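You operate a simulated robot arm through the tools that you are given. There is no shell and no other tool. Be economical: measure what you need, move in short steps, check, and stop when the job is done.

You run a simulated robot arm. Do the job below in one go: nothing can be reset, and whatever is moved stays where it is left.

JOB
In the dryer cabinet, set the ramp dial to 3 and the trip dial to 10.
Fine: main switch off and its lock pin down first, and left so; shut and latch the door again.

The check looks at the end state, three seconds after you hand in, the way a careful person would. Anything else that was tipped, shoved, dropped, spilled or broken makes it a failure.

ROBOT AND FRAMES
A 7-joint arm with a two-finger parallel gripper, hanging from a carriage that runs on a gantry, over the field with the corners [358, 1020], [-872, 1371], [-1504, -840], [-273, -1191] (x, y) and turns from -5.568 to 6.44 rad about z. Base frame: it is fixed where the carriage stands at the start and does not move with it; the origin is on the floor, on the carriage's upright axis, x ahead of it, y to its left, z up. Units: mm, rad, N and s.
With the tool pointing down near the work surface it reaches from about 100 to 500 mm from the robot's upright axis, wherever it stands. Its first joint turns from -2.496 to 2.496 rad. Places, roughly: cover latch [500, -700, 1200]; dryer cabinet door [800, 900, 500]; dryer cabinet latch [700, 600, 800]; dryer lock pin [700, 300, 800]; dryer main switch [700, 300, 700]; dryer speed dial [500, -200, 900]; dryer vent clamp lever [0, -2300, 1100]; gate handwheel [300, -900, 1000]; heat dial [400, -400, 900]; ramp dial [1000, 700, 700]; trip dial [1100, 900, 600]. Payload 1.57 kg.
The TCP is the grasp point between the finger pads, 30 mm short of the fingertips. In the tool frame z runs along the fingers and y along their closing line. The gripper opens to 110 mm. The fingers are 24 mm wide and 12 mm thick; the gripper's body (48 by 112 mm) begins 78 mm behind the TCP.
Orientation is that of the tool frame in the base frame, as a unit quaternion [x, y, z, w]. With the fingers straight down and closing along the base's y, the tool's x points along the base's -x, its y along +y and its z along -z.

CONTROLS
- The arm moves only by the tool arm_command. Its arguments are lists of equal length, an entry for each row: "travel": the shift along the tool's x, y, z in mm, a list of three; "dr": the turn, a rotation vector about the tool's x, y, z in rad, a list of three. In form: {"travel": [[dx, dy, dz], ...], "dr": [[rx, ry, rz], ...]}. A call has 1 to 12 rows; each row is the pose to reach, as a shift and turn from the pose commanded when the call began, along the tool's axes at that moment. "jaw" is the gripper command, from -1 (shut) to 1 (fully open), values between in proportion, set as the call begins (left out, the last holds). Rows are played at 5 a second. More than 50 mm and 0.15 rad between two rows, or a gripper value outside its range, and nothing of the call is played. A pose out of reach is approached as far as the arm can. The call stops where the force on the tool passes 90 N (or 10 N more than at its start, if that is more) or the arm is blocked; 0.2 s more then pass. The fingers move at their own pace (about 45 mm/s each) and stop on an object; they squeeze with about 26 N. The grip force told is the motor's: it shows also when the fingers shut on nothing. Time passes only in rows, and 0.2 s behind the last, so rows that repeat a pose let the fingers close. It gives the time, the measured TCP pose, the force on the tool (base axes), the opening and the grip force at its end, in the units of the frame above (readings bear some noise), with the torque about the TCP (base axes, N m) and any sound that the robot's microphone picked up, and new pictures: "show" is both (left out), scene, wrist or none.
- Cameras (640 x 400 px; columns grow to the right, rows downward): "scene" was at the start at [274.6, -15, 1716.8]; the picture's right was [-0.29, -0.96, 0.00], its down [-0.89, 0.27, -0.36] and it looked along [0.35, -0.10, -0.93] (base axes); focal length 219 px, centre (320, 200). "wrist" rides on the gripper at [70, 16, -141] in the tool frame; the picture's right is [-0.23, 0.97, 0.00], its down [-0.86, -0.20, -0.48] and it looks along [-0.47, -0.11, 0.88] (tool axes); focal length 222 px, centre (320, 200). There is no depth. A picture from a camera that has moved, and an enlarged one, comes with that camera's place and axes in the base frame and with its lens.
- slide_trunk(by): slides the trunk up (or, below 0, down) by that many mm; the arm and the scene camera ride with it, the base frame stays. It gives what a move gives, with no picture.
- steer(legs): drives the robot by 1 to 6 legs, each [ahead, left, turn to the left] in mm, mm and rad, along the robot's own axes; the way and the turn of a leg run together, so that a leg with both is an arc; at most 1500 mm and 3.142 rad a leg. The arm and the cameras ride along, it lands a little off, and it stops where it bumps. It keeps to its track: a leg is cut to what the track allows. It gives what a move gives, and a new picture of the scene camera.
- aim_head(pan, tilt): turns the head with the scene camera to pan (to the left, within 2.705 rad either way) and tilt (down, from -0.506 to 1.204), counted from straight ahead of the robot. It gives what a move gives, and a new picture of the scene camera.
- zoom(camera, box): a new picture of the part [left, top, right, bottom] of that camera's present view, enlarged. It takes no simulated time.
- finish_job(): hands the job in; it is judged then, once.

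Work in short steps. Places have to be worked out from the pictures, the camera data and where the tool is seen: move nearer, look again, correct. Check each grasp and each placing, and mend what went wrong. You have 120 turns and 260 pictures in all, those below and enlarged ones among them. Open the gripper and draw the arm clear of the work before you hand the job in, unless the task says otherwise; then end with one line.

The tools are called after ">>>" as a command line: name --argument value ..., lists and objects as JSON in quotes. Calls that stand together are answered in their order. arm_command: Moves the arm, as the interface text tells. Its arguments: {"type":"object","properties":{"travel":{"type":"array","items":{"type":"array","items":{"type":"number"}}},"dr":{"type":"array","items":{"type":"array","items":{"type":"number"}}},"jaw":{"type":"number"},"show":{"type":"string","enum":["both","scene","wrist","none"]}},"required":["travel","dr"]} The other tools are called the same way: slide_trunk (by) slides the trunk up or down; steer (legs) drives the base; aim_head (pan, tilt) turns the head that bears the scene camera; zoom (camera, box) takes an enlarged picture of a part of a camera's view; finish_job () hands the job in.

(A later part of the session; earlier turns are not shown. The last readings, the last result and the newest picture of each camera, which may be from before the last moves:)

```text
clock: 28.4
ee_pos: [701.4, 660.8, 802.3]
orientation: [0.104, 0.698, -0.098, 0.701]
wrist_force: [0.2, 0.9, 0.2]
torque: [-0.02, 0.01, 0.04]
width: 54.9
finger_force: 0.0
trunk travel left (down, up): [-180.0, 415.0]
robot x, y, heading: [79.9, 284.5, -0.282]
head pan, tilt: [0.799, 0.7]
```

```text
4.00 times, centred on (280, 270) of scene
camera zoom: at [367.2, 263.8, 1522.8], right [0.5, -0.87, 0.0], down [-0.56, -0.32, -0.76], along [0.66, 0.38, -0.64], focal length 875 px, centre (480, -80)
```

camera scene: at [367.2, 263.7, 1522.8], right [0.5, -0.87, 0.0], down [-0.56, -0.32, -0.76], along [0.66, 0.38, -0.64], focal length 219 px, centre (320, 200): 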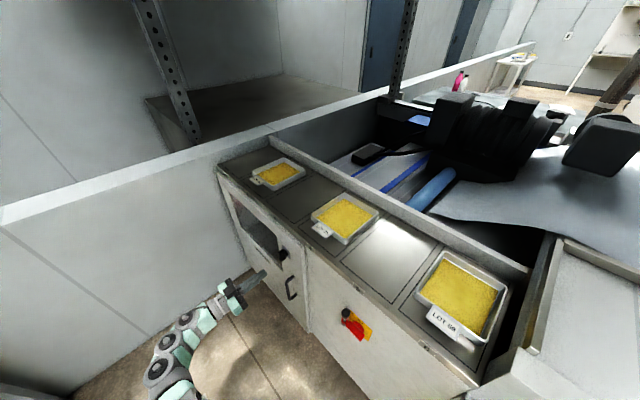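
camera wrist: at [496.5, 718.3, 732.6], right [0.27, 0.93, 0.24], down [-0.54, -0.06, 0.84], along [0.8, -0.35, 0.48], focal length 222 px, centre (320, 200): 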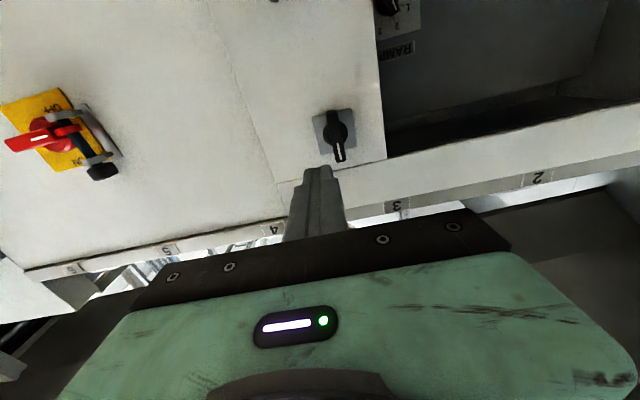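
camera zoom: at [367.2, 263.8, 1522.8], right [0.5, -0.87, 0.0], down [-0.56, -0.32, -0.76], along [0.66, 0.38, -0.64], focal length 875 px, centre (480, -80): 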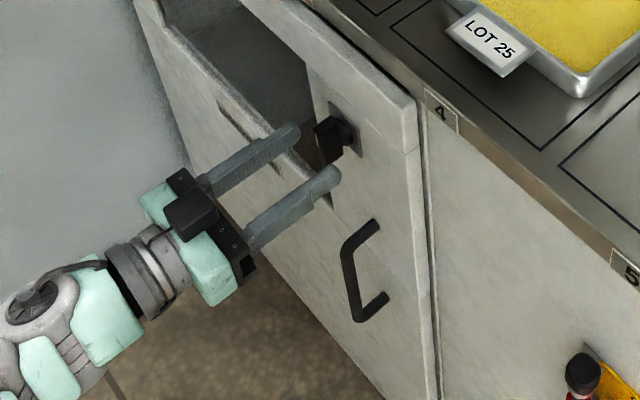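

The geometry matches the earlier switch approach. I advance 38 mm, then close.

>>> arm_command --travel '[[-1, 0, 20], [-1, 0, 38], [-1, 0, 38]]' --dr '[[0, 0, 0], [0, 0, 0], [0, 0, 0]]' --show "wrist"

>>> zoom --camera "scene" --box '[250, 220, 330, 284]'

```text
clock: 29.2
ee_pos: [736.9, 653.5, 803.4]
orientation: [0.103, 0.699, -0.096, 0.701]
wrist_force: [-12.0, 0.3, 7.8]
torque: [0.22, -0.2, 0.32]
width: 53.1
finger_force: 0.1
trunk travel left (down, up): [-180.0, 415.0]
robot x, y, heading: [84.8, 282.4, -0.283]
head pan, tilt: [0.799, 0.7]
camera wrist: at [606.2, 708.9, 733.0], right [0.27, 0.93, 0.24], down [-0.52, -0.06, 0.85], along [0.81, -0.35, 0.47], focal length 222 px, centre (320, 200)
```

wrist: 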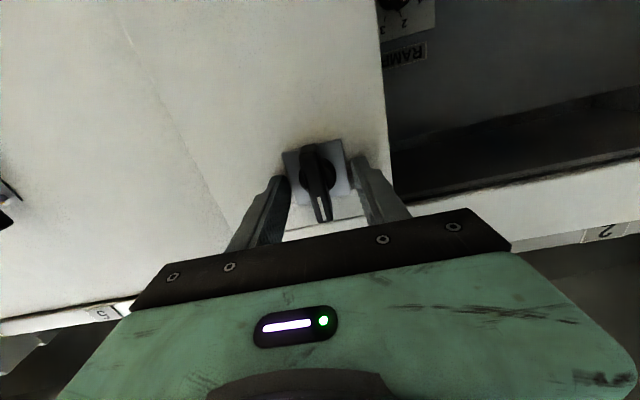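

```text
6.25 times, centred on (290, 252) of scene
camera zoom: at [366.0, 264.2, 1522.5], right [0.5, -0.87, 0.0], down [-0.56, -0.32, -0.76], along [0.66, 0.38, -0.64], focal length 1368 px, centre (508, -125)
```

zoom: 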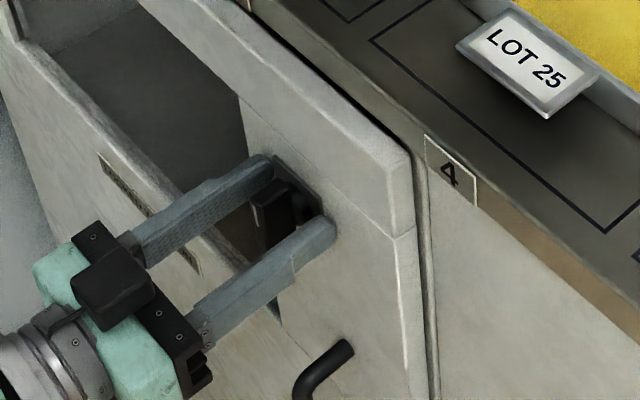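

The tips touch the door plate (12 N). I back off 4 mm and close on the latch handle.

>>> arm_command --travel '[[0, 0, -5], [0, 0, -5]]' --dr '[[0, 0, 0], [0, 0, 0]]' --show "none"

>>> arm_command --travel '[[0, 0, 0], [0, 0, 0], [0, 0, 0], [0, 0, 0], [0, 0, 0]]' --dr '[[0, 0, 0], [0, 0, 0], [0, 0, 0], [0, 0, 0], [0, 0, 0]]' --jaw -1 --show "wrist"

```text
clock: 29.8
ee_pos: [733.9, 651.9, 801.0]
orientation: [0.102, 0.699, -0.099, 0.701]
wrist_force: [0.4, -0.1, 0.3]
torque: [0.01, 0.04, 0.01]
width: 55.0
finger_force: 0.1
trunk travel left (down, up): [-180.0, 415.0]
robot x, y, heading: [80.8, 280.2, -0.279]
head pan, tilt: [0.799, 0.7]
```

```text
clock: 31.0
ee_pos: [733.6, 653.3, 802.5]
orientation: [0.103, 0.699, -0.098, 0.701]
wrist_force: [1.0, 3.4, -3.0]
torque: [0.03, 0.07, 0.21]
width: 29.6
finger_force: 39.5
trunk travel left (down, up): [-180.0, 415.0]
robot x, y, heading: [79.7, 285.2, -0.279]
head pan, tilt: [0.799, 0.7]
camera wrist: at [603.8, 708.6, 732.4], right [0.27, 0.93, 0.23], down [-0.52, -0.06, 0.85], along [0.81, -0.36, 0.47], focal length 222 px, centre (320, 200)
```

wrist: 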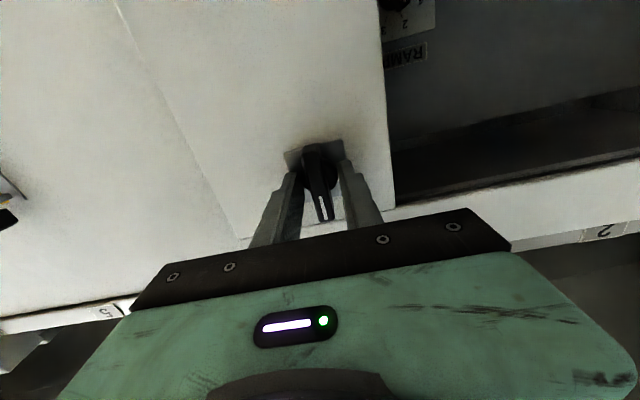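

At 29.6 mm it has the round base, not the bar. I reopen, back off 10 mm and close on the bar.

>>> arm_command --travel '[[0, 0, 0], [0, 0, -10], [0, 0, -10]]' --dr '[[0, 0, 0], [0, 0, 0], [0, 0, 0]]' --jaw -0.2 --show "none"

>>> arm_command --travel '[[0, 0, 0], [0, 0, 0], [0, 0, 0], [0, 0, 0], [0, 0, 0]]' --dr '[[0, 0, 0], [0, 0, 0], [0, 0, 0], [0, 0, 0], [0, 0, 0]]' --jaw -1 --show "wrist"

```text
clock: 31.8
ee_pos: [725.6, 654.3, 803.4]
orientation: [0.102, 0.699, -0.099, 0.701]
wrist_force: [0.1, 0.4, -1.1]
torque: [0.01, 0.01, -0.03]
width: 44.0
finger_force: 0.0
trunk travel left (down, up): [-180.0, 415.0]
robot x, y, heading: [80.5, 284.8, -0.275]
head pan, tilt: [0.799, 0.7]
```

```text
clock: 33.0
ee_pos: [724.3, 654.9, 803.4]
orientation: [0.102, 0.699, -0.099, 0.701]
wrist_force: [1.4, 4.7, -2.9]
torque: [0.04, 0.11, 0.23]
width: 29.4
finger_force: 39.3
trunk travel left (down, up): [-180.0, 415.0]
robot x, y, heading: [80.1, 279.6, -0.28]
head pan, tilt: [0.799, 0.7]
camera wrist: at [594.8, 711.1, 732.5], right [0.27, 0.93, 0.23], down [-0.52, -0.06, 0.85], along [0.81, -0.36, 0.47], focal length 222 px, centre (320, 200)
```

wrist: 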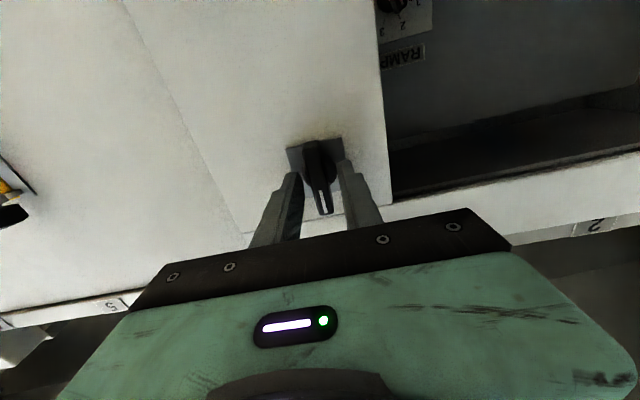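

Still on the base. I back off another 10 mm and try again.

>>> arm_command --travel '[[0, 0, 0], [0, 0, -9], [0, 0, -9]]' --dr '[[0, 0, 0], [0, 0, 0], [0, 0, 0]]' --jaw -0.2 --show "none"

>>> arm_command --travel '[[0, 0, 0], [0, 0, 0], [0, 0, 0], [0, 0, 0], [0, 0, 0]]' --dr '[[0, 0, 0], [0, 0, 0], [0, 0, 0], [0, 0, 0], [0, 0, 0]]' --jaw -1 --show "wrist"

>>> zoom --camera "wrist" --box '[260, 100, 390, 230]'

```text
clock: 33.8
ee_pos: [718.0, 657.2, 801.9]
orientation: [0.104, 0.698, -0.098, 0.701]
wrist_force: [0.4, -0.4, 0.2]
torque: [-0.01, 0.0, 0.0]
width: 44.1
finger_force: 0.0
trunk travel left (down, up): [-180.0, 415.0]
robot x, y, heading: [80.8, 281.4, -0.282]
head pan, tilt: [0.799, 0.7]
```

```text
clock: 35.0
ee_pos: [717.1, 656.8, 803.4]
orientation: [0.102, 0.699, -0.098, 0.701]
wrist_force: [-1.0, 0.7, 0.1]
torque: [0.03, 0.01, 0.41]
width: 12.9
finger_force: 29.8
trunk travel left (down, up): [-180.0, 415.0]
robot x, y, heading: [78.8, 282.7, -0.28]
head pan, tilt: [0.799, 0.7]
camera wrist: at [587.1, 713.4, 732.8], right [0.27, 0.93, 0.23], down [-0.52, -0.06, 0.85], along [0.81, -0.36, 0.47], focal length 222 px, centre (320, 200)
```

wrist: 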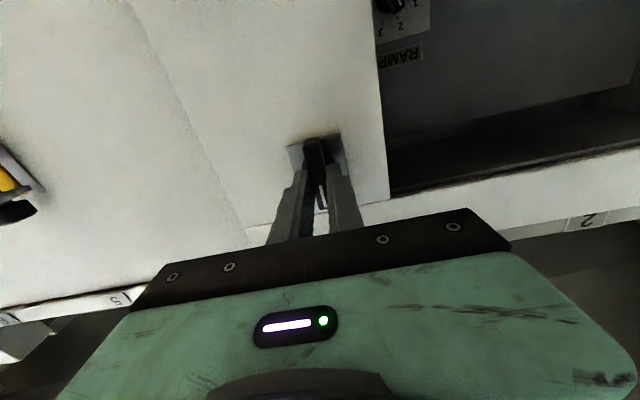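

```text
3.08 times, centred on (325, 165) of wrist
camera zoom: at [587.1, 713.4, 732.8], right [0.27, 0.93, 0.23], down [-0.52, -0.06, 0.85], along [0.81, -0.36, 0.47], focal length 684 px, centre (305, 308)
```

zoom: 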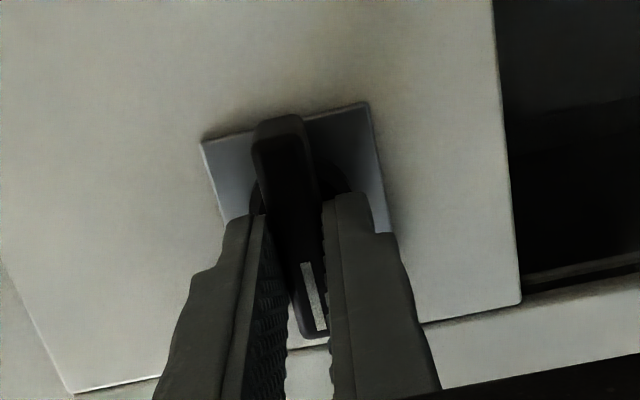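

The bar is held at 12.9 mm. I try a small counter-clockwise turn and read the torque.

>>> arm_command --travel '[[0, 0, 0], [0, 0, 0], [0, 0, 0]]' --dr '[[0, 0, -0.1], [0, 0, -0.2], [0, 0, -0.2]]' --show "none"

>>> zoom --camera "wrist" --box '[260, 100, 390, 230]'

```text
clock: 35.8
ee_pos: [717.9, 658.8, 804.8]
orientation: [0.034, 0.705, -0.169, 0.688]
wrist_force: [-0.5, 1.4, 0.8]
torque: [0.88, -0.51, 0.38]
width: 17.4
finger_force: 32.2
trunk travel left (down, up): [-180.0, 415.0]
robot x, y, heading: [85.1, 275.7, -0.279]
head pan, tilt: [0.799, 0.7]
```

```text
3.08 times, centred on (325, 165) of wrist
camera zoom: at [583.3, 699.9, 730.9], right [0.28, 0.96, 0.04], down [-0.47, 0.11, 0.88], along [0.84, -0.26, 0.48], focal length 684 px, centre (305, 308)
```

zoom: 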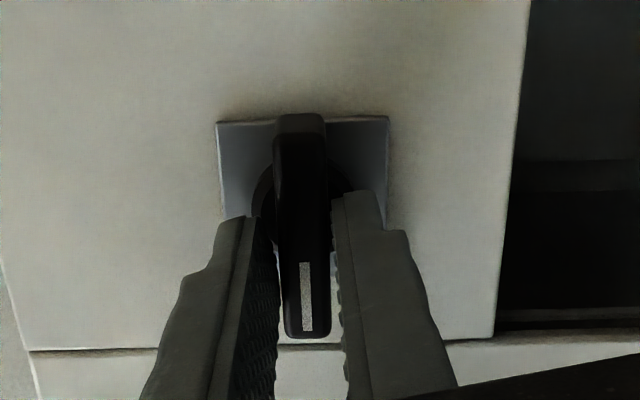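

The bar did not move and the jaws were forced apart (torque ~1 Nm): wrong way. I turn clockwise.

>>> arm_command --travel '[[0, 0, 0], [0, 0, 0], [0, 0, 0], [0, 0, 0], [0, 0, 0], [0, 0, 0]]' --dr '[[0, 0, 0.13], [0, 0, 0.26], [0, 0, 0.39], [0, 0, 0.52], [0, 0, 0.65], [0, 0, 0.65]]' --show "none"

>>> zoom --camera "wrist" --box '[260, 100, 390, 230]'

```text
clock: 37.2
ee_pos: [716.0, 657.1, 802.9]
orientation: [0.256, 0.658, 0.06, 0.705]
wrist_force: [1.9, 1.2, -9.2]
torque: [-0.12, -0.31, -0.07]
width: 12.5
finger_force: 29.6
trunk travel left (down, up): [-180.0, 415.0]
robot x, y, heading: [78.8, 282.1, -0.277]
head pan, tilt: [0.799, 0.7]
```

```text
3.08 times, centred on (325, 165) of wrist
camera zoom: at [593.8, 740.0, 746.7], right [0.22, 0.74, 0.63], down [-0.62, -0.4, 0.68], along [0.76, -0.54, 0.37], focal length 684 px, centre (305, 308)
```

zoom: 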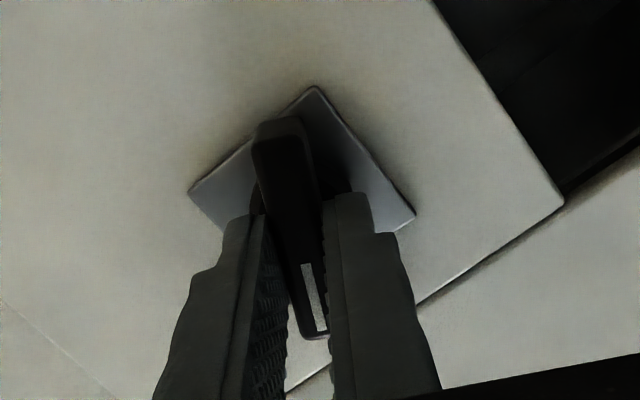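

The latch turns clockwise. I continue to the full quarter turn.

>>> arm_command --travel '[[0, 0, 0], [0, 0, 0], [0, 0, 0], [0, 0, 0], [0, 0, 0], [0, 0, 0], [0, 0, 0], [0, 0, 0], [0, 0, 0], [0, 0, 0]]' --dr '[[0, 0, 0.13], [0, 0, 0.26], [0, 0, 0.39], [0, 0, 0.52], [0, 0, 0.65], [0, 0, 0.78], [0, 0, 0.91], [0, 0, 1.04], [0, 0, 1.12], [0, 0, 1.12]]' --show "scene"

>>> zoom --camera "wrist" --box '[260, 100, 390, 230]'

```text
clock: 39.4
ee_pos: [664.3, 637.4, 893.4]
orientation: [0.567, 0.421, 0.427, 0.565]
wrist_force: [1.4, -0.6, 0.6]
torque: [0.01, 0.03, -0.03]
width: 0.1
finger_force: 21.7
out of reach, approached as far as the arm can: row 5, 6, 7, 8, 9, 10
trunk travel left (down, up): [-180.0, 415.0]
robot x, y, heading: [83.6, 279.9, -0.28]
head pan, tilt: [0.799, 0.7]
camera scene: at [367.9, 264.0, 1523.1], right [0.5, -0.87, 0.0], down [-0.56, -0.32, -0.77], along [0.67, 0.38, -0.64], focal length 219 px, centre (320, 200)
```

scene: 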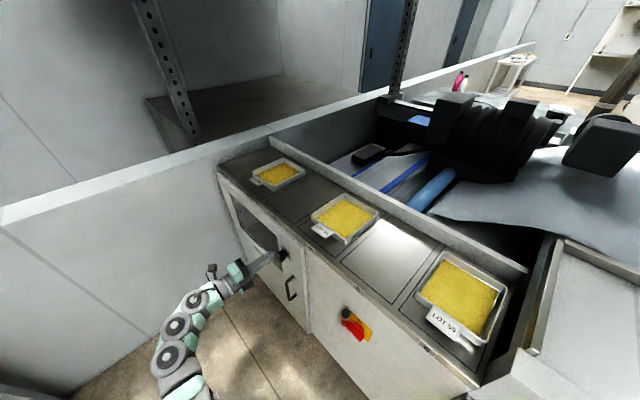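

```text
3.08 times, centred on (325, 165) of wrist
camera zoom: at [549.4, 743.2, 909.5], right [-0.07, -0.23, 0.97], down [-0.7, -0.68, -0.21], along [0.71, -0.69, -0.11], focal length 684 px, centre (305, 308)
```

zoom: 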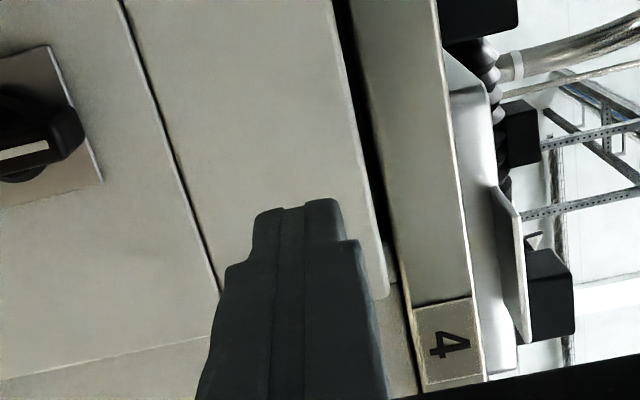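

The wrist ran to a joint limit and the fingers slipped off the latch upward. I look at the state before anything else.

>>> zoom --camera "wrist" --box '[0, 0, 640, 400]'

>>> zoom --camera "scene" --box '[220, 200, 340, 310]'

```text
1.00 times, centred on (320, 200) of wrist (not enlarged: the box is as wide or as high as the picture)
camera zoom: at [549.4, 743.2, 909.5], right [-0.07, -0.23, 0.97], down [-0.7, -0.68, -0.21], along [0.71, -0.69, -0.11], focal length 222 px, centre (320, 200)
```

zoom: 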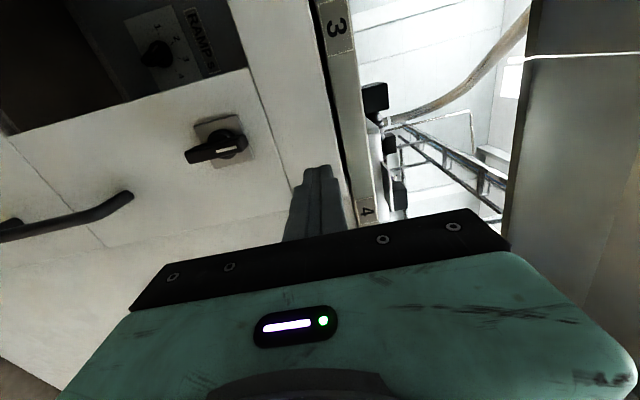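

```text
3.64 times, centred on (280, 255) of scene
camera zoom: at [367.9, 264.0, 1523.1], right [0.5, -0.87, 0.0], down [-0.56, -0.32, -0.77], along [0.67, 0.38, -0.64], focal length 796 px, centre (466, 0)
```

zoom: 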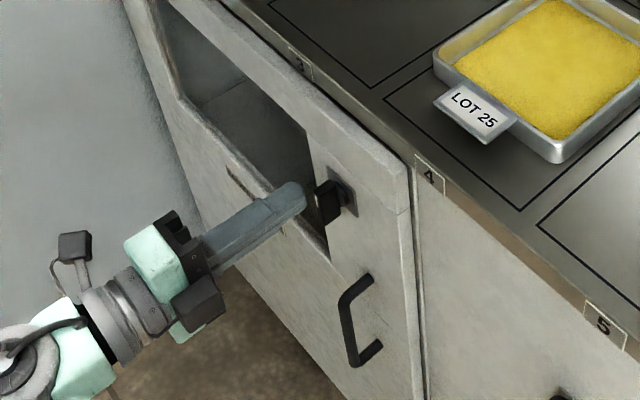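

The latch sprang or was dragged back to vertical; nothing else moved. A half-turned grip (roll -π) should give room for the clockwise turn, so I back off and roll that way.

>>> arm_command --travel '[[0, 0, -20], [0, 0, -40], [0, 0, -40], [0, 0, -40], [0, 0, -40], [0, 0, -40], [0, 0, -40], [0, 0, -40], [0, 0, -40], [0, 0, -40], [0, 0, -40], [0, 0, -40]]' --dr '[[0, 0, -0.131], [0, 0, -0.262], [0, 0, -0.393], [0, 0, -0.524], [0, 0, -0.654], [0, 0, -0.785], [0, 0, -0.916], [0, 0, -1.047], [0, 0, -1.178], [0, 0, -1.309], [0, 0, -1.44], [0, 0, -1.571]]' --show "none"

>>> arm_command --travel '[[0, 0, 0], [0, 0, 0], [0, 0, 0], [0, 0, 0], [0, 0, 0], [0, 0, 0], [0, 0, 0], [0, 0, 0], [0, 0, 0], [0, 0, 0], [0, 0, 0], [0, 0, 0]]' --dr '[[0, 0, -0.131], [0, 0, -0.262], [0, 0, -0.393], [0, 0, -0.524], [0, 0, -0.654], [0, 0, -0.785], [0, 0, -0.916], [0, 0, -1.047], [0, 0, -1.178], [0, 0, -1.309], [0, 0, -1.44], [0, 0, -1.571]]' --show "none"

>>> arm_command --travel '[[0, 0, 0], [0, 0, 0], [0, 0, 0], [0, 0, 0], [0, 0, 0], [0, 0, 0], [0, 0, 0], [0, 0, 0], [0, 0, 0], [0, 0, 0], [0, 0, 0], [0, 0, 0]]' --dr '[[0, 0, -0.131], [0, 0, -0.262], [0, 0, -0.393], [0, 0, -0.524], [0, 0, -0.654], [0, 0, -0.785], [0, 0, -0.916], [0, 0, -1.047], [0, 0, -1.178], [0, 0, -1.309], [0, 0, -1.44], [0, 0, -1.571]]'

```text
clock: 42.0
ee_pos: [623.8, 647.2, 889.8]
orientation: [0.103, 0.699, -0.1, 0.701]
wrist_force: [-0.5, 0.8, -0.6]
torque: [0.01, 0.0, 0.04]
width: 0.0
finger_force: 21.2
trunk travel left (down, up): [-180.0, 415.0]
robot x, y, heading: [83.6, 284.4, -0.285]
head pan, tilt: [0.799, 0.7]
```

```text
clock: 44.6
ee_pos: [625.3, 646.0, 889.5]
orientation: [-0.422, 0.567, -0.566, 0.424]
wrist_force: [0.3, 1.2, 0.3]
torque: [0.01, 0.0, -0.06]
width: 0.0
finger_force: 20.6
trunk travel left (down, up): [-180.0, 415.0]
robot x, y, heading: [80.6, 284.2, -0.282]
head pan, tilt: [0.799, 0.7]
```

```text
clock: 47.2
ee_pos: [623.8, 646.7, 891.2]
orientation: [0.698, -0.103, 0.701, 0.1]
wrist_force: [0.0, -0.6, -0.7]
torque: [-0.01, 0.02, 0.0]
width: 0.1
finger_force: 21.4
trunk travel left (down, up): [-180.0, 415.0]
robot x, y, heading: [80.4, 276.0, -0.278]
head pan, tilt: [0.799, 0.7]
camera scene: at [367.2, 263.7, 1522.8], right [0.5, -0.87, 0.0], down [-0.56, -0.32, -0.76], along [0.66, 0.38, -0.64], focal length 219 px, centre (320, 200)
camera wrist: at [484.7, 670.2, 958.9], right [-0.27, -0.93, -0.23], down [-0.4, 0.33, -0.86], along [0.87, -0.14, -0.46], focal length 222 px, centre (320, 200)
```

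scene: 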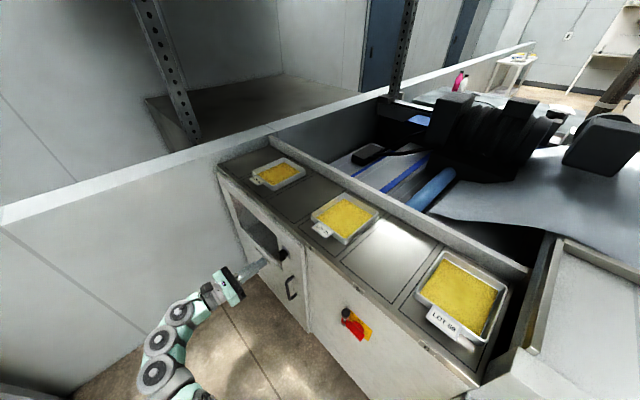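
wrist: 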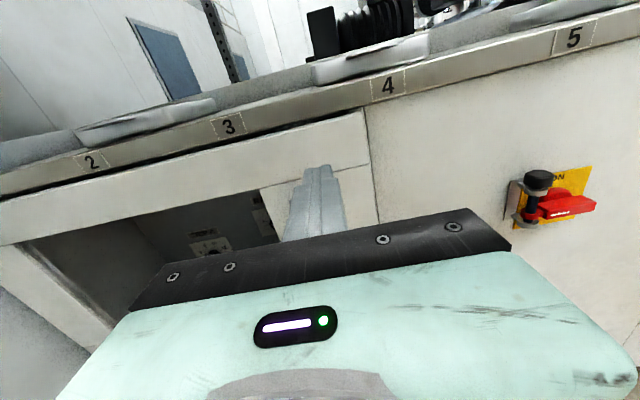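

The camera is now on top and the view upright; the lock pin is visibly down. I lower to latch height with jaws open, standing short of it.

>>> arm_command --travel '[[-30, -12, 0], [-60, -24, 0], [-88, -35, 0], [-88, -35, 40], [-88, -35, 60], [-88, -35, 60]]' --dr '[[0, 0, 0], [0, 0, 0], [0, 0, 0], [0, 0, 0], [0, 0, 0], [0, 0, 0]]' --jaw -0.1 --show "wrist"

>>> zoom --camera "wrist" --box '[220, 80, 420, 230]'

```text
clock: 48.6
ee_pos: [690.8, 664.6, 802.2]
orientation: [0.699, -0.104, 0.701, 0.098]
wrist_force: [-0.5, 0.7, -0.4]
torque: [0.03, -0.01, 0.01]
width: 49.4
finger_force: 0.1
trunk travel left (down, up): [-180.0, 415.0]
robot x, y, heading: [77.7, 281.9, -0.281]
head pan, tilt: [0.799, 0.7]
camera wrist: at [552.0, 688.0, 870.5], right [-0.27, -0.93, -0.23], down [-0.4, 0.33, -0.85], along [0.87, -0.14, -0.46], focal length 222 px, centre (320, 200)
```

wrist: 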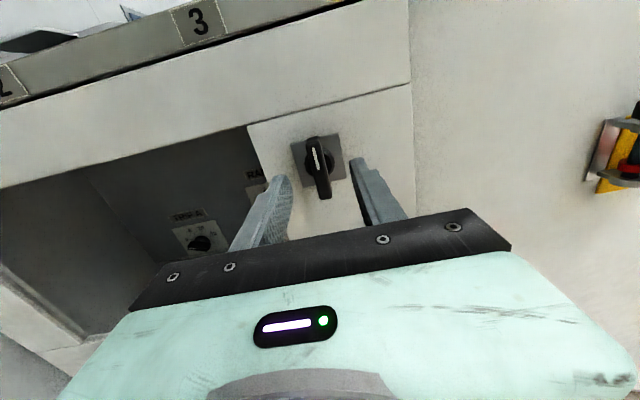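

```text
2.67 times, centred on (320, 155) of wrist
camera zoom: at [552.0, 688.0, 870.5], right [-0.27, -0.93, -0.23], down [-0.4, 0.33, -0.85], along [0.87, -0.14, -0.46], focal length 592 px, centre (320, 320)
```

zoom: 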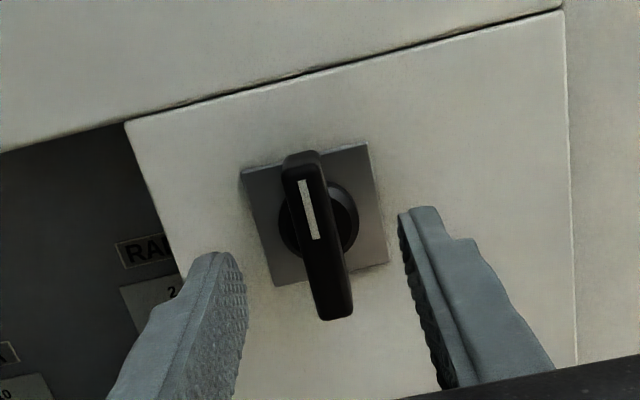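

Aligned. I move in 27 mm and close on the bar.

>>> arm_command --travel '[[0, 0, 15], [0, 0, 27], [0, 0, 27]]' --dr '[[0, 0, 0], [0, 0, 0], [0, 0, 0]]' --show "none"

>>> arm_command --travel '[[0, 0, 0], [0, 0, 0], [0, 0, 0], [0, 0, 0], [0, 0, 0]]' --dr '[[0, 0, 0], [0, 0, 0], [0, 0, 0], [0, 0, 0], [0, 0, 0]]' --jaw -1 --show "none"

>>> arm_command --travel '[[0, 0, 0], [0, 0, 0], [0, 0, 0], [0, 0, 0]]' --dr '[[0, 0, 0.13], [0, 0, 0.26], [0, 0, 0.39], [0, 0, 0.52]]' --show "none"

>>> zoom --camera "wrist" --box '[220, 80, 420, 230]'

```text
clock: 49.4
ee_pos: [717.6, 657.6, 802.2]
orientation: [0.698, -0.104, 0.701, 0.1]
wrist_force: [0.4, 0.2, 0.2]
torque: [-0.03, -0.01, -0.01]
width: 49.7
finger_force: 0.1
trunk travel left (down, up): [-180.0, 415.0]
robot x, y, heading: [82.8, 281.9, -0.284]
head pan, tilt: [0.799, 0.7]
```

```text
clock: 50.6
ee_pos: [716.2, 659.1, 803.7]
orientation: [0.699, -0.104, 0.701, 0.099]
wrist_force: [0.7, 2.9, -1.6]
torque: [0.0, -0.05, 0.45]
width: 12.7
finger_force: 30.4
trunk travel left (down, up): [-180.0, 415.0]
robot x, y, heading: [79.1, 278.8, -0.285]
head pan, tilt: [0.799, 0.7]
```

```text
clock: 51.6
ee_pos: [718.0, 657.4, 803.9]
orientation: [0.649, -0.28, 0.703, -0.084]
wrist_force: [-4.9, 0.3, 2.4]
torque: [0.04, 0.26, 0.55]
width: 12.9
finger_force: 29.5
trunk travel left (down, up): [-180.0, 415.0]
robot x, y, heading: [81.8, 281.3, -0.283]
head pan, tilt: [0.799, 0.7]
```

```text
2.67 times, centred on (320, 155) of wrist
camera zoom: at [568.6, 648.7, 853.5], right [-0.2, -0.7, -0.69], down [-0.29, 0.71, -0.64], along [0.94, 0.07, -0.35], focal length 592 px, centre (320, 320)
```

zoom: 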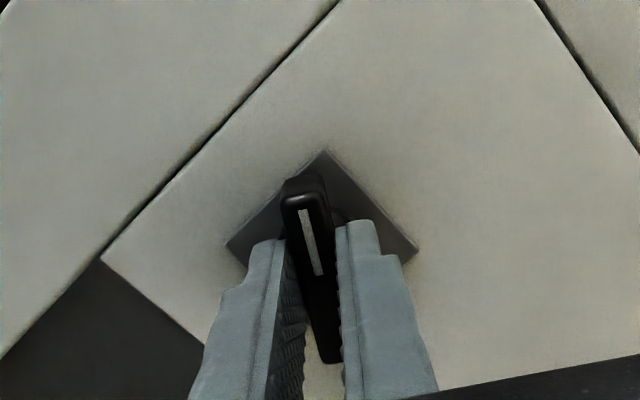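

The bar turns with the jaws. I carry on to the quarter turn.

>>> arm_command --travel '[[0, 0, 0], [0, 0, 0], [0, 0, 0], [0, 0, 0], [0, 0, 0], [0, 0, 0], [0, 0, 0], [0, 0, 0], [0, 0, 0]]' --dr '[[0, 0, 0.13], [0, 0, 0.26], [0, 0, 0.39], [0, 0, 0.52], [0, 0, 0.65], [0, 0, 0.78], [0, 0, 0.91], [0, 0, 1.05], [0, 0, 1.05]]' --show "none"

>>> zoom --camera "wrist" --box '[160, 50, 480, 250]'

>>> zoom --camera "scene" --box '[220, 190, 340, 310]'

```text
clock: 53.6
ee_pos: [715.0, 656.0, 800.0]
orientation: [-0.422, 0.568, -0.565, 0.425]
wrist_force: [3.7, 4.2, -22.6]
torque: [-0.42, 0.27, -0.86]
width: 12.6
finger_force: 29.7
trunk travel left (down, up): [-180.0, 415.0]
robot x, y, heading: [84.0, 281.0, -0.28]
head pan, tilt: [0.799, 0.7]
```

```text
2.00 times, centred on (320, 150) of wrist
camera zoom: at [561.4, 627.9, 783.1], right [0.06, 0.22, -0.97], down [-0.22, 0.95, 0.2], along [0.97, 0.2, 0.11], focal length 444 px, centre (320, 300)
```

zoom: 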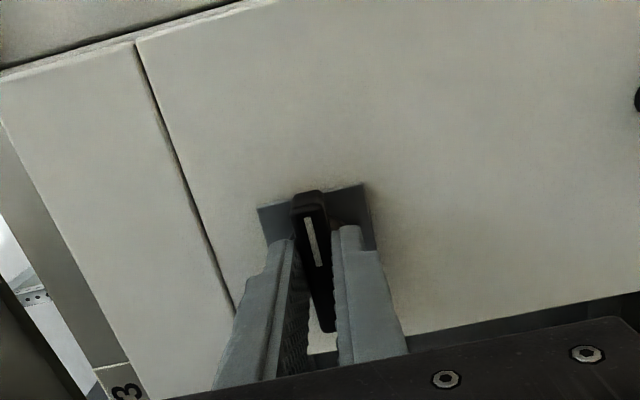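

```text
3.33 times, centred on (280, 250) of scene
camera zoom: at [366.5, 263.6, 1522.3], right [0.5, -0.87, 0.0], down [-0.56, -0.32, -0.76], along [0.66, 0.38, -0.64], focal length 730 px, centre (453, 33)
```

zoom: 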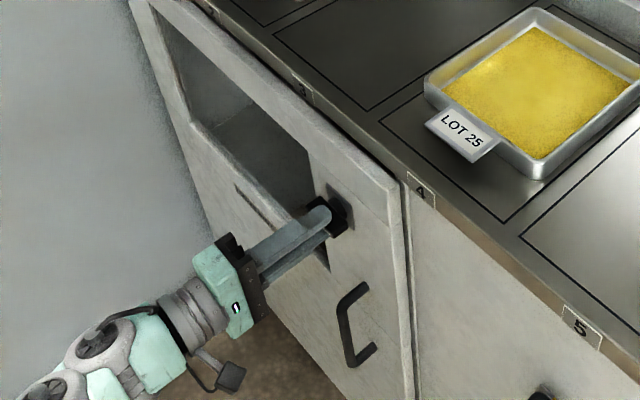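

The latch is at a quarter turn. Keeping hold, I pull back gently to see whether the door comes.

>>> arm_command --travel '[[0, 0, -10], [0, 0, -20], [0, 0, -30], [0, 0, -40]]' --dr '[[0, 0, 0], [0, 0, 0], [0, 0, 0], [0, 0, 0]]' --show "none"

>>> zoom --camera "scene" --box '[220, 190, 340, 310]'

```text
clock: 54.6
ee_pos: [678.0, 669.2, 800.7]
orientation: [-0.423, 0.568, -0.564, 0.425]
wrist_force: [5.8, 11.3, -31.3]
torque: [-0.43, 0.45, 0.03]
width: 12.6
finger_force: 29.5
trunk travel left (down, up): [-180.0, 415.0]
robot x, y, heading: [79.6, 277.5, -0.276]
head pan, tilt: [0.799, 0.7]
```

```text
3.33 times, centred on (280, 250) of scene
camera zoom: at [366.3, 264.4, 1522.3], right [0.5, -0.87, 0.0], down [-0.56, -0.32, -0.76], along [0.66, 0.38, -0.64], focal length 730 px, centre (453, 33)
```

zoom: 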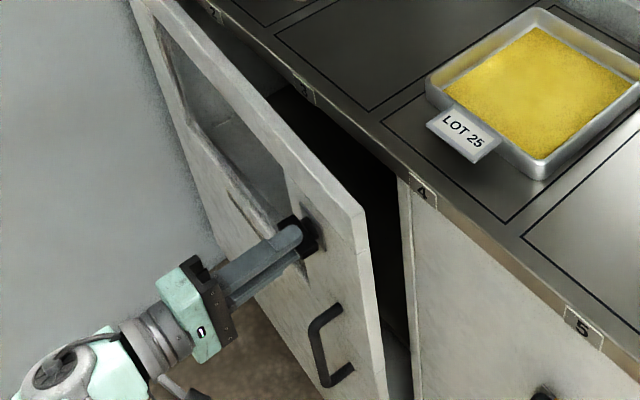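

The door swings open with the latch. I continue pulling along an arc, assuming about 500 mm to the hinge at the left.

>>> arm_command --travel '[[-3.6, 0, -20], [-6.4, 0, -39.7], [-10, 0, -59.3], [-14.3, 0, -78.9], [-19.5, 0, -98.2], [-25.4, 0, -117.3], [-32.1, 0, -136.1], [-39.5, 0, -154.7]]' --dr '[[0, 0.12, 0], [0, 0.16, 0], [0, 0.2, 0], [0, 0.24, 0], [0, 0.28, 0], [0, 0.32, 0], [0, 0.36, 0], [0, 0.4, 0]]'

```text
clock: 56.4
ee_pos: [553.4, 672.6, 844.7]
orientation: [-0.327, 0.626, -0.625, 0.331]
wrist_force: [-0.7, 0.1, 0.1]
torque: [0.01, 0.01, 0.02]
width: 0.0
finger_force: 21.6
out of reach, approached as far as the arm can: row 1, 2, 3, 4, 5, 6, 7, 8
trunk travel left (down, up): [-180.0, 415.0]
robot x, y, heading: [80.2, 280.5, -0.279]
head pan, tilt: [0.799, 0.7]
camera scene: at [367.2, 263.7, 1522.8], right [0.5, -0.87, 0.0], down [-0.56, -0.32, -0.76], along [0.66, 0.38, -0.64], focal length 219 px, centre (320, 200)
camera wrist: at [397.4, 694.1, 827.6], right [0.13, 0.19, -0.97], down [0.09, 0.97, 0.2], along [0.99, -0.11, 0.11], focal length 222 px, centre (320, 200)
```

scene: 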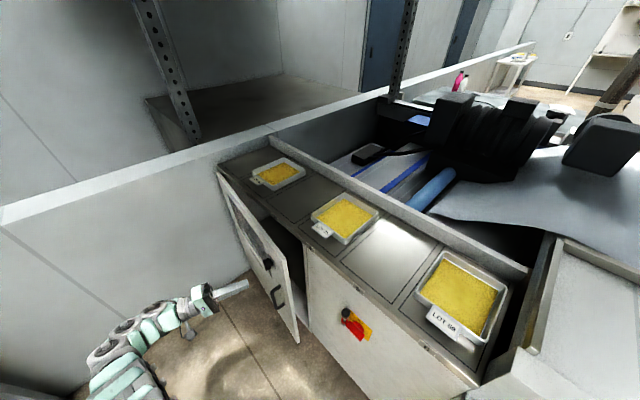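
wrist: 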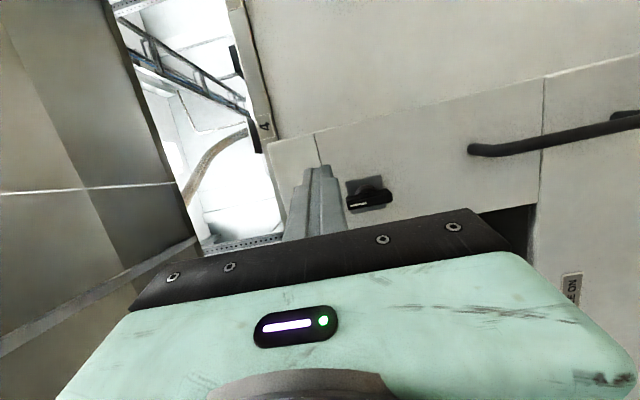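

The fingers slipped off, but the door stays ajar about 70 mm and the latch springs back upright by itself. I swing the closed fingers right and yaw them left, to hook behind the door's edge.

>>> arm_command --travel '[[33, 11, 14], [66, 22, 28], [99, 33, 42], [132, 45, 56], [121, 45, 82], [110, 45, 109], [99, 45, 135], [88, 45, 162], [88, 45, 162]]' --dr '[[0, -0.13, 0], [0, -0.26, 0], [0, -0.39, 0], [0, -0.52, 0], [0, -0.65, 0], [0, -0.78, 0], [0, -0.91, 0], [0, -1.04, 0], [0, -1.1, 0]]'

```text
clock: 58.4
ee_pos: [634.9, 509.2, 801.1]
orientation: [-0.607, 0.36, -0.36, 0.61]
wrist_force: [-0.6, 0.4, -0.5]
torque: [0.02, 0.05, -0.05]
width: 0.0
finger_force: 20.9
trunk travel left (down, up): [-180.0, 415.0]
robot x, y, heading: [80.6, 281.8, -0.284]
head pan, tilt: [0.799, 0.7]
camera scene: at [367.1, 263.6, 1522.8], right [0.5, -0.87, 0.0], down [-0.56, -0.32, -0.76], along [0.66, 0.38, -0.64], focal length 219 px, centre (320, 200)
camera wrist: at [546.0, 380.3, 782.5], right [-0.11, 0.2, -0.97], down [-0.83, 0.52, 0.2], along [0.55, 0.83, 0.11], focal length 222 px, centre (320, 200)
```

scene: 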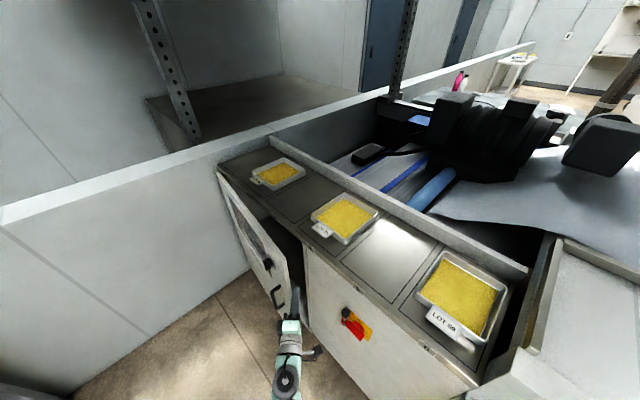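
wrist: 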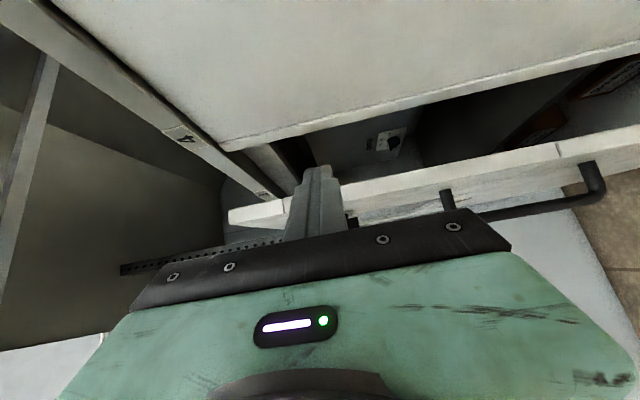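

The wrist view shows the gap: jamb above, door edge below, the fingertips heading in between. I advance along the fingers 100 mm.

>>> arm_command --travel '[[0, 0, 25], [0, 0, 50], [0, 0, 75], [0, 0, 95], [0, 0, 95]]' --dr '[[0, 0, 0], [0, 0, 0], [0, 0, 0], [0, 0, 0], [0, 0, 0]]'

```text
clock: 59.6
ee_pos: [717.4, 554.4, 800.9]
orientation: [-0.606, 0.362, -0.361, 0.609]
wrist_force: [0.1, 0.5, 0.9]
torque: [-0.03, 0.05, -0.01]
width: 0.1
finger_force: 21.5
trunk travel left (down, up): [-180.0, 415.0]
robot x, y, heading: [84.8, 282.6, -0.281]
head pan, tilt: [0.799, 0.7]
camera scene: at [367.1, 263.7, 1522.8], right [0.5, -0.87, 0.0], down [-0.56, -0.32, -0.76], along [0.66, 0.38, -0.64], focal length 219 px, centre (320, 200)
camera wrist: at [628.7, 425.5, 783.5], right [-0.11, 0.2, -0.97], down [-0.83, 0.52, 0.2], along [0.55, 0.83, 0.11], focal length 222 px, centre (320, 200)
```

scene: 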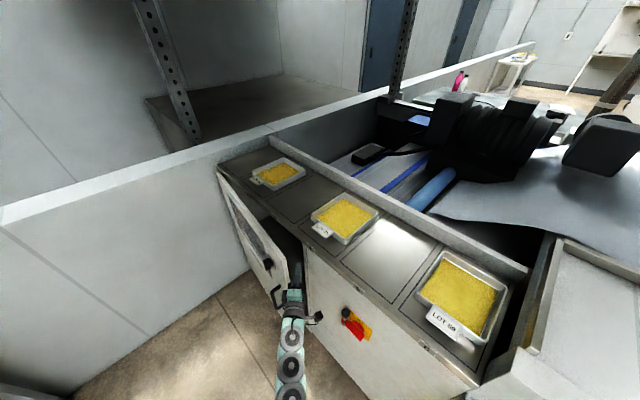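
wrist: 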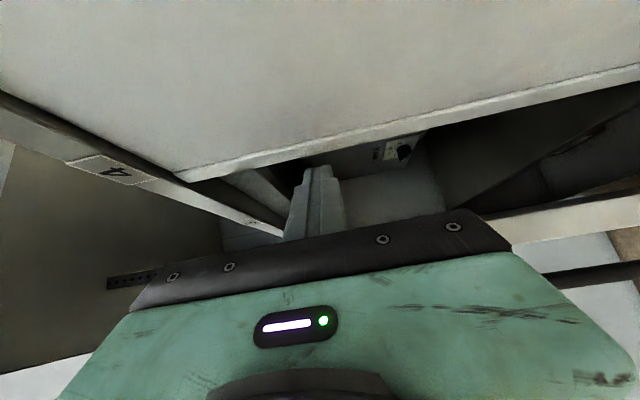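

The fingers are behind the door edge. I push the door outward, following its arc slowly.

>>> arm_command --travel '[[-17.5, 0, -11.4], [-35, 0, -22.8], [-52.5, 0, -34.2], [-70, 0, -45.6], [-87.5, 0, -57], [-105, 0, -68.4], [-122.5, 0, -79.8], [-140, 0, -91.2], [-157.5, 0, -102.6], [-175, 0, -114]]' --dr '[[0, 0, 0], [0, 0, 0], [0, 0, 0], [0, 0, 0], [0, 0, 0], [0, 0, 0], [0, 0, 0], [0, 0, 0], [0, 0, 0], [0, 0, 0]]'

```text
clock: 61.8
ee_pos: [535.3, 655.8, 800.8]
orientation: [-0.607, 0.36, -0.361, 0.609]
wrist_force: [0.2, 0.4, 0.1]
torque: [0.01, -0.02, -0.01]
width: 0.2
finger_force: 20.9
trunk travel left (down, up): [-180.0, 415.0]
robot x, y, heading: [84.1, 283.7, -0.282]
head pan, tilt: [0.799, 0.7]
camera scene: at [367.1, 263.8, 1522.8], right [0.5, -0.87, 0.0], down [-0.56, -0.32, -0.76], along [0.66, 0.38, -0.64], focal length 219 px, centre (320, 200)
camera wrist: at [445.8, 525.3, 783.3], right [-0.11, 0.2, -0.97], down [-0.83, 0.52, 0.2], along [0.55, 0.83, 0.11], focal length 222 px, centre (320, 200)
```

scene: 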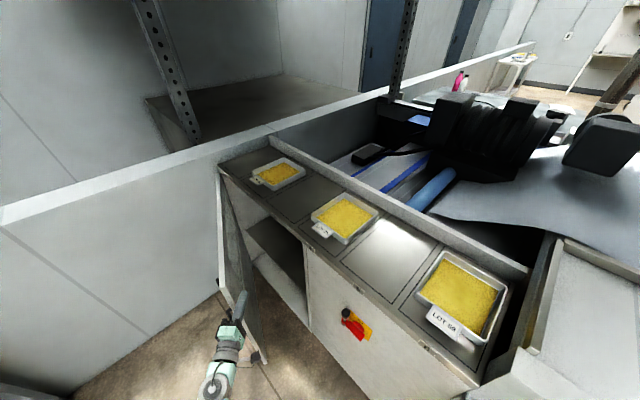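
wrist: 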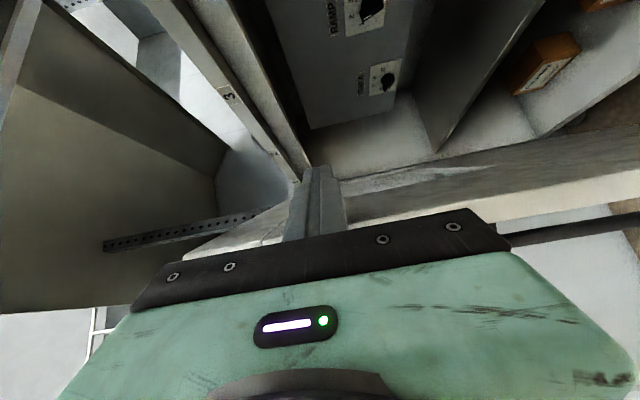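

The door is open about 35° and the dials are in view. I yaw the hand further left, then let the carriage's drive to the left swing the door wider.

>>> arm_command --travel '[[0, 0, 0], [0, 0, 0], [0, 0, 0], [0, 0, 0]]' --dr '[[0, -0.1, 0], [0, -0.2, 0], [0, -0.3, 0], [0, -0.4, 0]]' --show "none"

>>> steer --legs '[[0, 200, 0]]'

```text
clock: 62.8
ee_pos: [534.7, 654.5, 802.4]
orientation: [-0.666, 0.231, -0.233, 0.67]
wrist_force: [-0.2, -0.2, -0.4]
torque: [0.04, 0.01, 0.02]
width: 0.0
finger_force: 21.1
trunk travel left (down, up): [-180.0, 415.0]
robot x, y, heading: [81.2, 281.7, -0.284]
head pan, tilt: [0.799, 0.7]
```

```text
clock: 64.0
ee_pos: [550.8, 736.2, 798.9]
orientation: [-0.667, 0.231, -0.229, 0.67]
wrist_force: [-19.2, -21.9, 10.4]
torque: [-1.71, 1.8, 0.49]
width: 0.1
finger_force: 21.3
trunk travel left (down, up): [-180.0, 415.0]
robot x, y, heading: [104.4, 371.2, -0.282]
head pan, tilt: [0.799, 0.7]
stopped in leg 1: the force on the tool passed its limit at 212 N (the readings are from after the stop); the commanded pose is now the measured one
camera scene: at [389.9, 348.1, 1522.0], right [0.5, -0.87, 0.0], down [-0.56, -0.32, -0.76], along [0.66, 0.38, -0.65], focal length 219 px, centre (320, 200)
```

scene: 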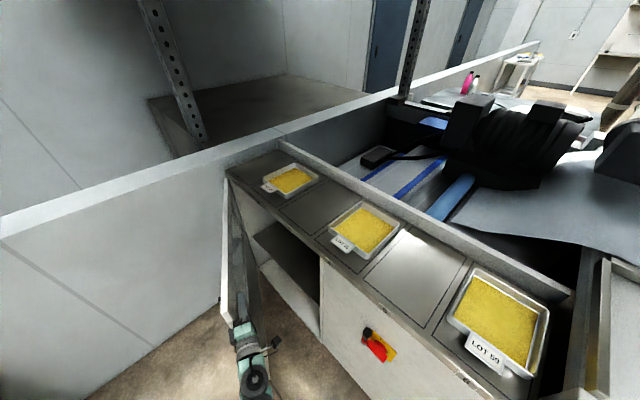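

Contact with the door came with a bump and the drive stopped. I look closely at how the fingers sit.

>>> zoom --camera "scene" --box '[200, 170, 340, 400]'

>>> zoom --camera "wrist" --box '[0, 0, 640, 400]'

```text
1.74 times, centred on (270, 285) of scene
camera zoom: at [389.9, 348.1, 1522.0], right [0.5, -0.87, 0.0], down [-0.56, -0.32, -0.76], along [0.66, 0.38, -0.65], focal length 381 px, centre (407, 52)
```

zoom: 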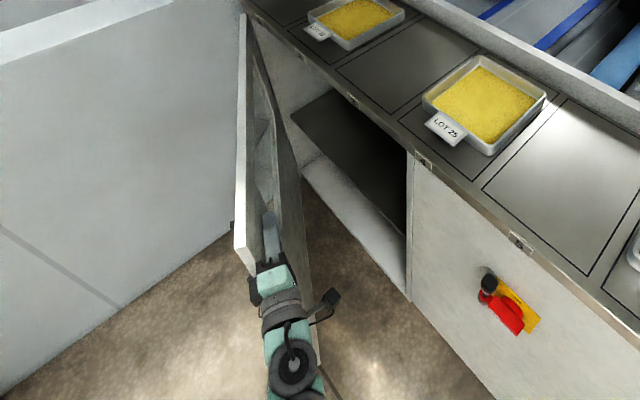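

```text
1.00 times, centred on (320, 200) of wrist (not enlarged: the box is as wide or as high as the picture)
camera zoom: at [520.7, 581.4, 781.5], right [-0.18, 0.14, -0.97], down [-0.97, 0.15, 0.2], along [0.17, 0.98, 0.11], focal length 222 px, centre (320, 200)
```

zoom: 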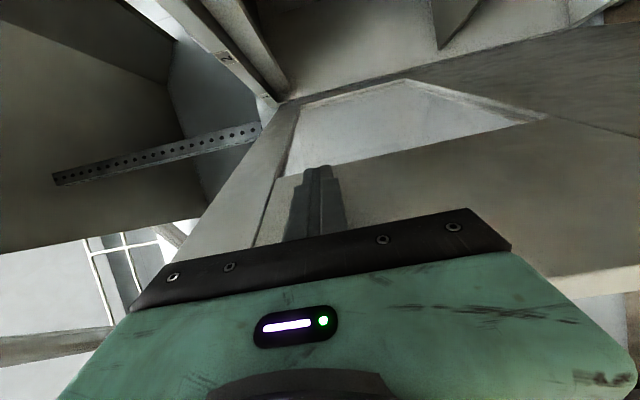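

The door stands at about 27°. I draw the hand right by 300 mm, drive left 340 mm without touching the door, then push with the arm.

>>> arm_command --travel '[[19.4, 0, -38], [38.8, 0, -76], [58.2, 0, -114], [77.7, 0, -152], [97, 0, -190], [116.5, 0, -228], [136, 0, -267]]' --dr '[[0, 0, 0], [0, 0, 0], [0, 0, 0], [0, 0, 0], [0, 0, 0], [0, 0, 0], [0, 0, 0]]' --show "none"

>>> steer --legs '[[0, 340, 0]]'

```text
clock: 65.6
ee_pos: [499.0, 447.6, 798.5]
orientation: [-0.666, 0.23, -0.229, 0.672]
wrist_force: [0.3, 0.1, 0.6]
torque: [0.01, -0.03, 0.0]
width: 0.2
finger_force: 21.7
trunk travel left (down, up): [-180.0, 415.0]
robot x, y, heading: [106.2, 367.5, -0.282]
head pan, tilt: [0.799, 0.7]
```

```text
clock: 67.8
ee_pos: [594.4, 779.0, 797.4]
orientation: [-0.666, 0.229, -0.23, 0.672]
wrist_force: [-1.0, 0.2, -0.2]
torque: [0.02, 0.03, 0.0]
width: 0.0
finger_force: 21.5
trunk travel left (down, up): [-180.0, 415.0]
robot x, y, heading: [197.5, 701.4, -0.276]
head pan, tilt: [0.799, 0.7]
camera scene: at [486.9, 680.3, 1522.8], right [0.5, -0.87, 0.0], down [-0.56, -0.32, -0.77], along [0.66, 0.38, -0.64], focal length 219 px, centre (320, 200)
```

scene: 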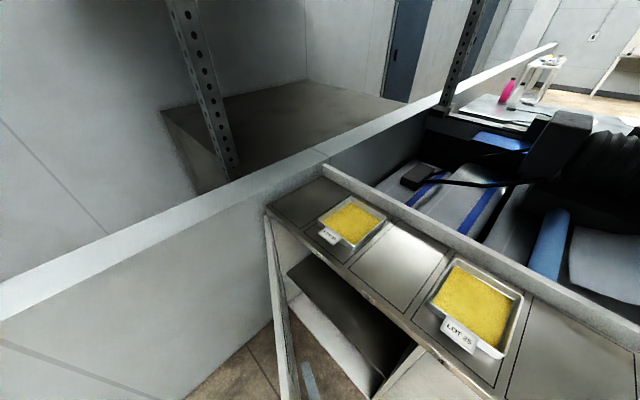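

I tilt the head down to see the door and the hand.

>>> aim_head --pan 0.5 --tilt 1.15

```text
clock: 68.7
ee_pos: [594.4, 778.3, 799.4]
orientation: [-0.666, 0.23, -0.23, 0.672]
wrist_force: [-0.7, 0.3, -0.7]
torque: [0.01, -0.02, 0.02]
width: 0.1
finger_force: 20.9
trunk travel left (down, up): [-180.0, 415.0]
robot x, y, heading: [201.2, 698.5, -0.278]
head pan, tilt: [0.499, 1.15]
camera scene: at [471.4, 651.0, 1489.8], right [0.22, -0.98, 0.0], down [-0.89, -0.2, -0.41], along [0.4, 0.09, -0.91], focal length 219 px, centre (320, 200)
```

scene: 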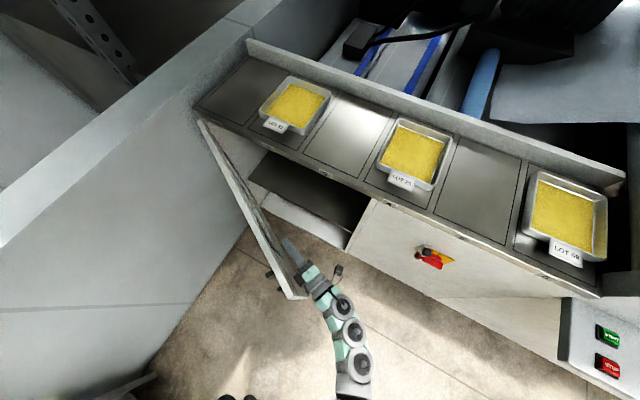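

The door is at about 31° and the hand on its inner side. I push it along its arc to roughly 70°.

>>> arm_command --travel '[[-20, 0, 5], [-40, 0, 9], [-70, 0, 13], [-107, 0, 18], [-143, 0, 30], [-178, 0, 42], [-211, 0, 59], [-244, 0, 76], [-274, 0, 99], [-304, 0, 122]]' --dr '[[0, 0, 0], [0, 0, 0], [0, 0, 0], [0, 0, 0], [0, 0, 0], [0, 0, 0], [0, 0, 0], [0, 0, 0], [0, 0, 0], [0, 0, 0]]' --show "scene"

```text
clock: 70.9
ee_pos: [429.6, 1059.3, 798.0]
orientation: [-0.665, 0.23, -0.23, 0.672]
wrist_force: [-0.2, 0.9, -0.9]
torque: [0.02, 0.0, 0.0]
width: 0.0
finger_force: 21.4
trunk travel left (down, up): [-180.0, 415.0]
robot x, y, heading: [202.0, 697.3, -0.277]
head pan, tilt: [0.499, 1.15]
camera scene: at [471.2, 651.1, 1489.7], right [0.22, -0.98, 0.0], down [-0.89, -0.2, -0.41], along [0.4, 0.09, -0.91], focal length 219 px, centre (320, 200)
```

scene: 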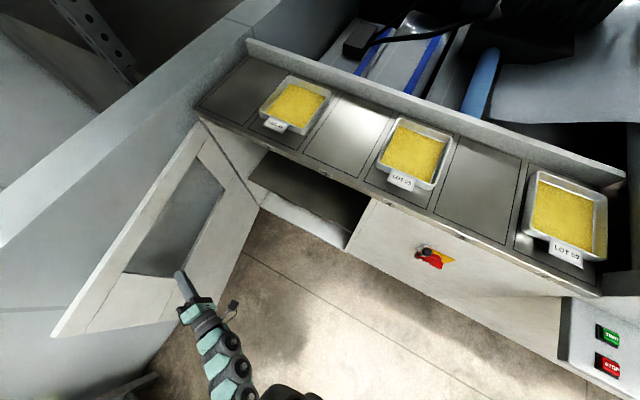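

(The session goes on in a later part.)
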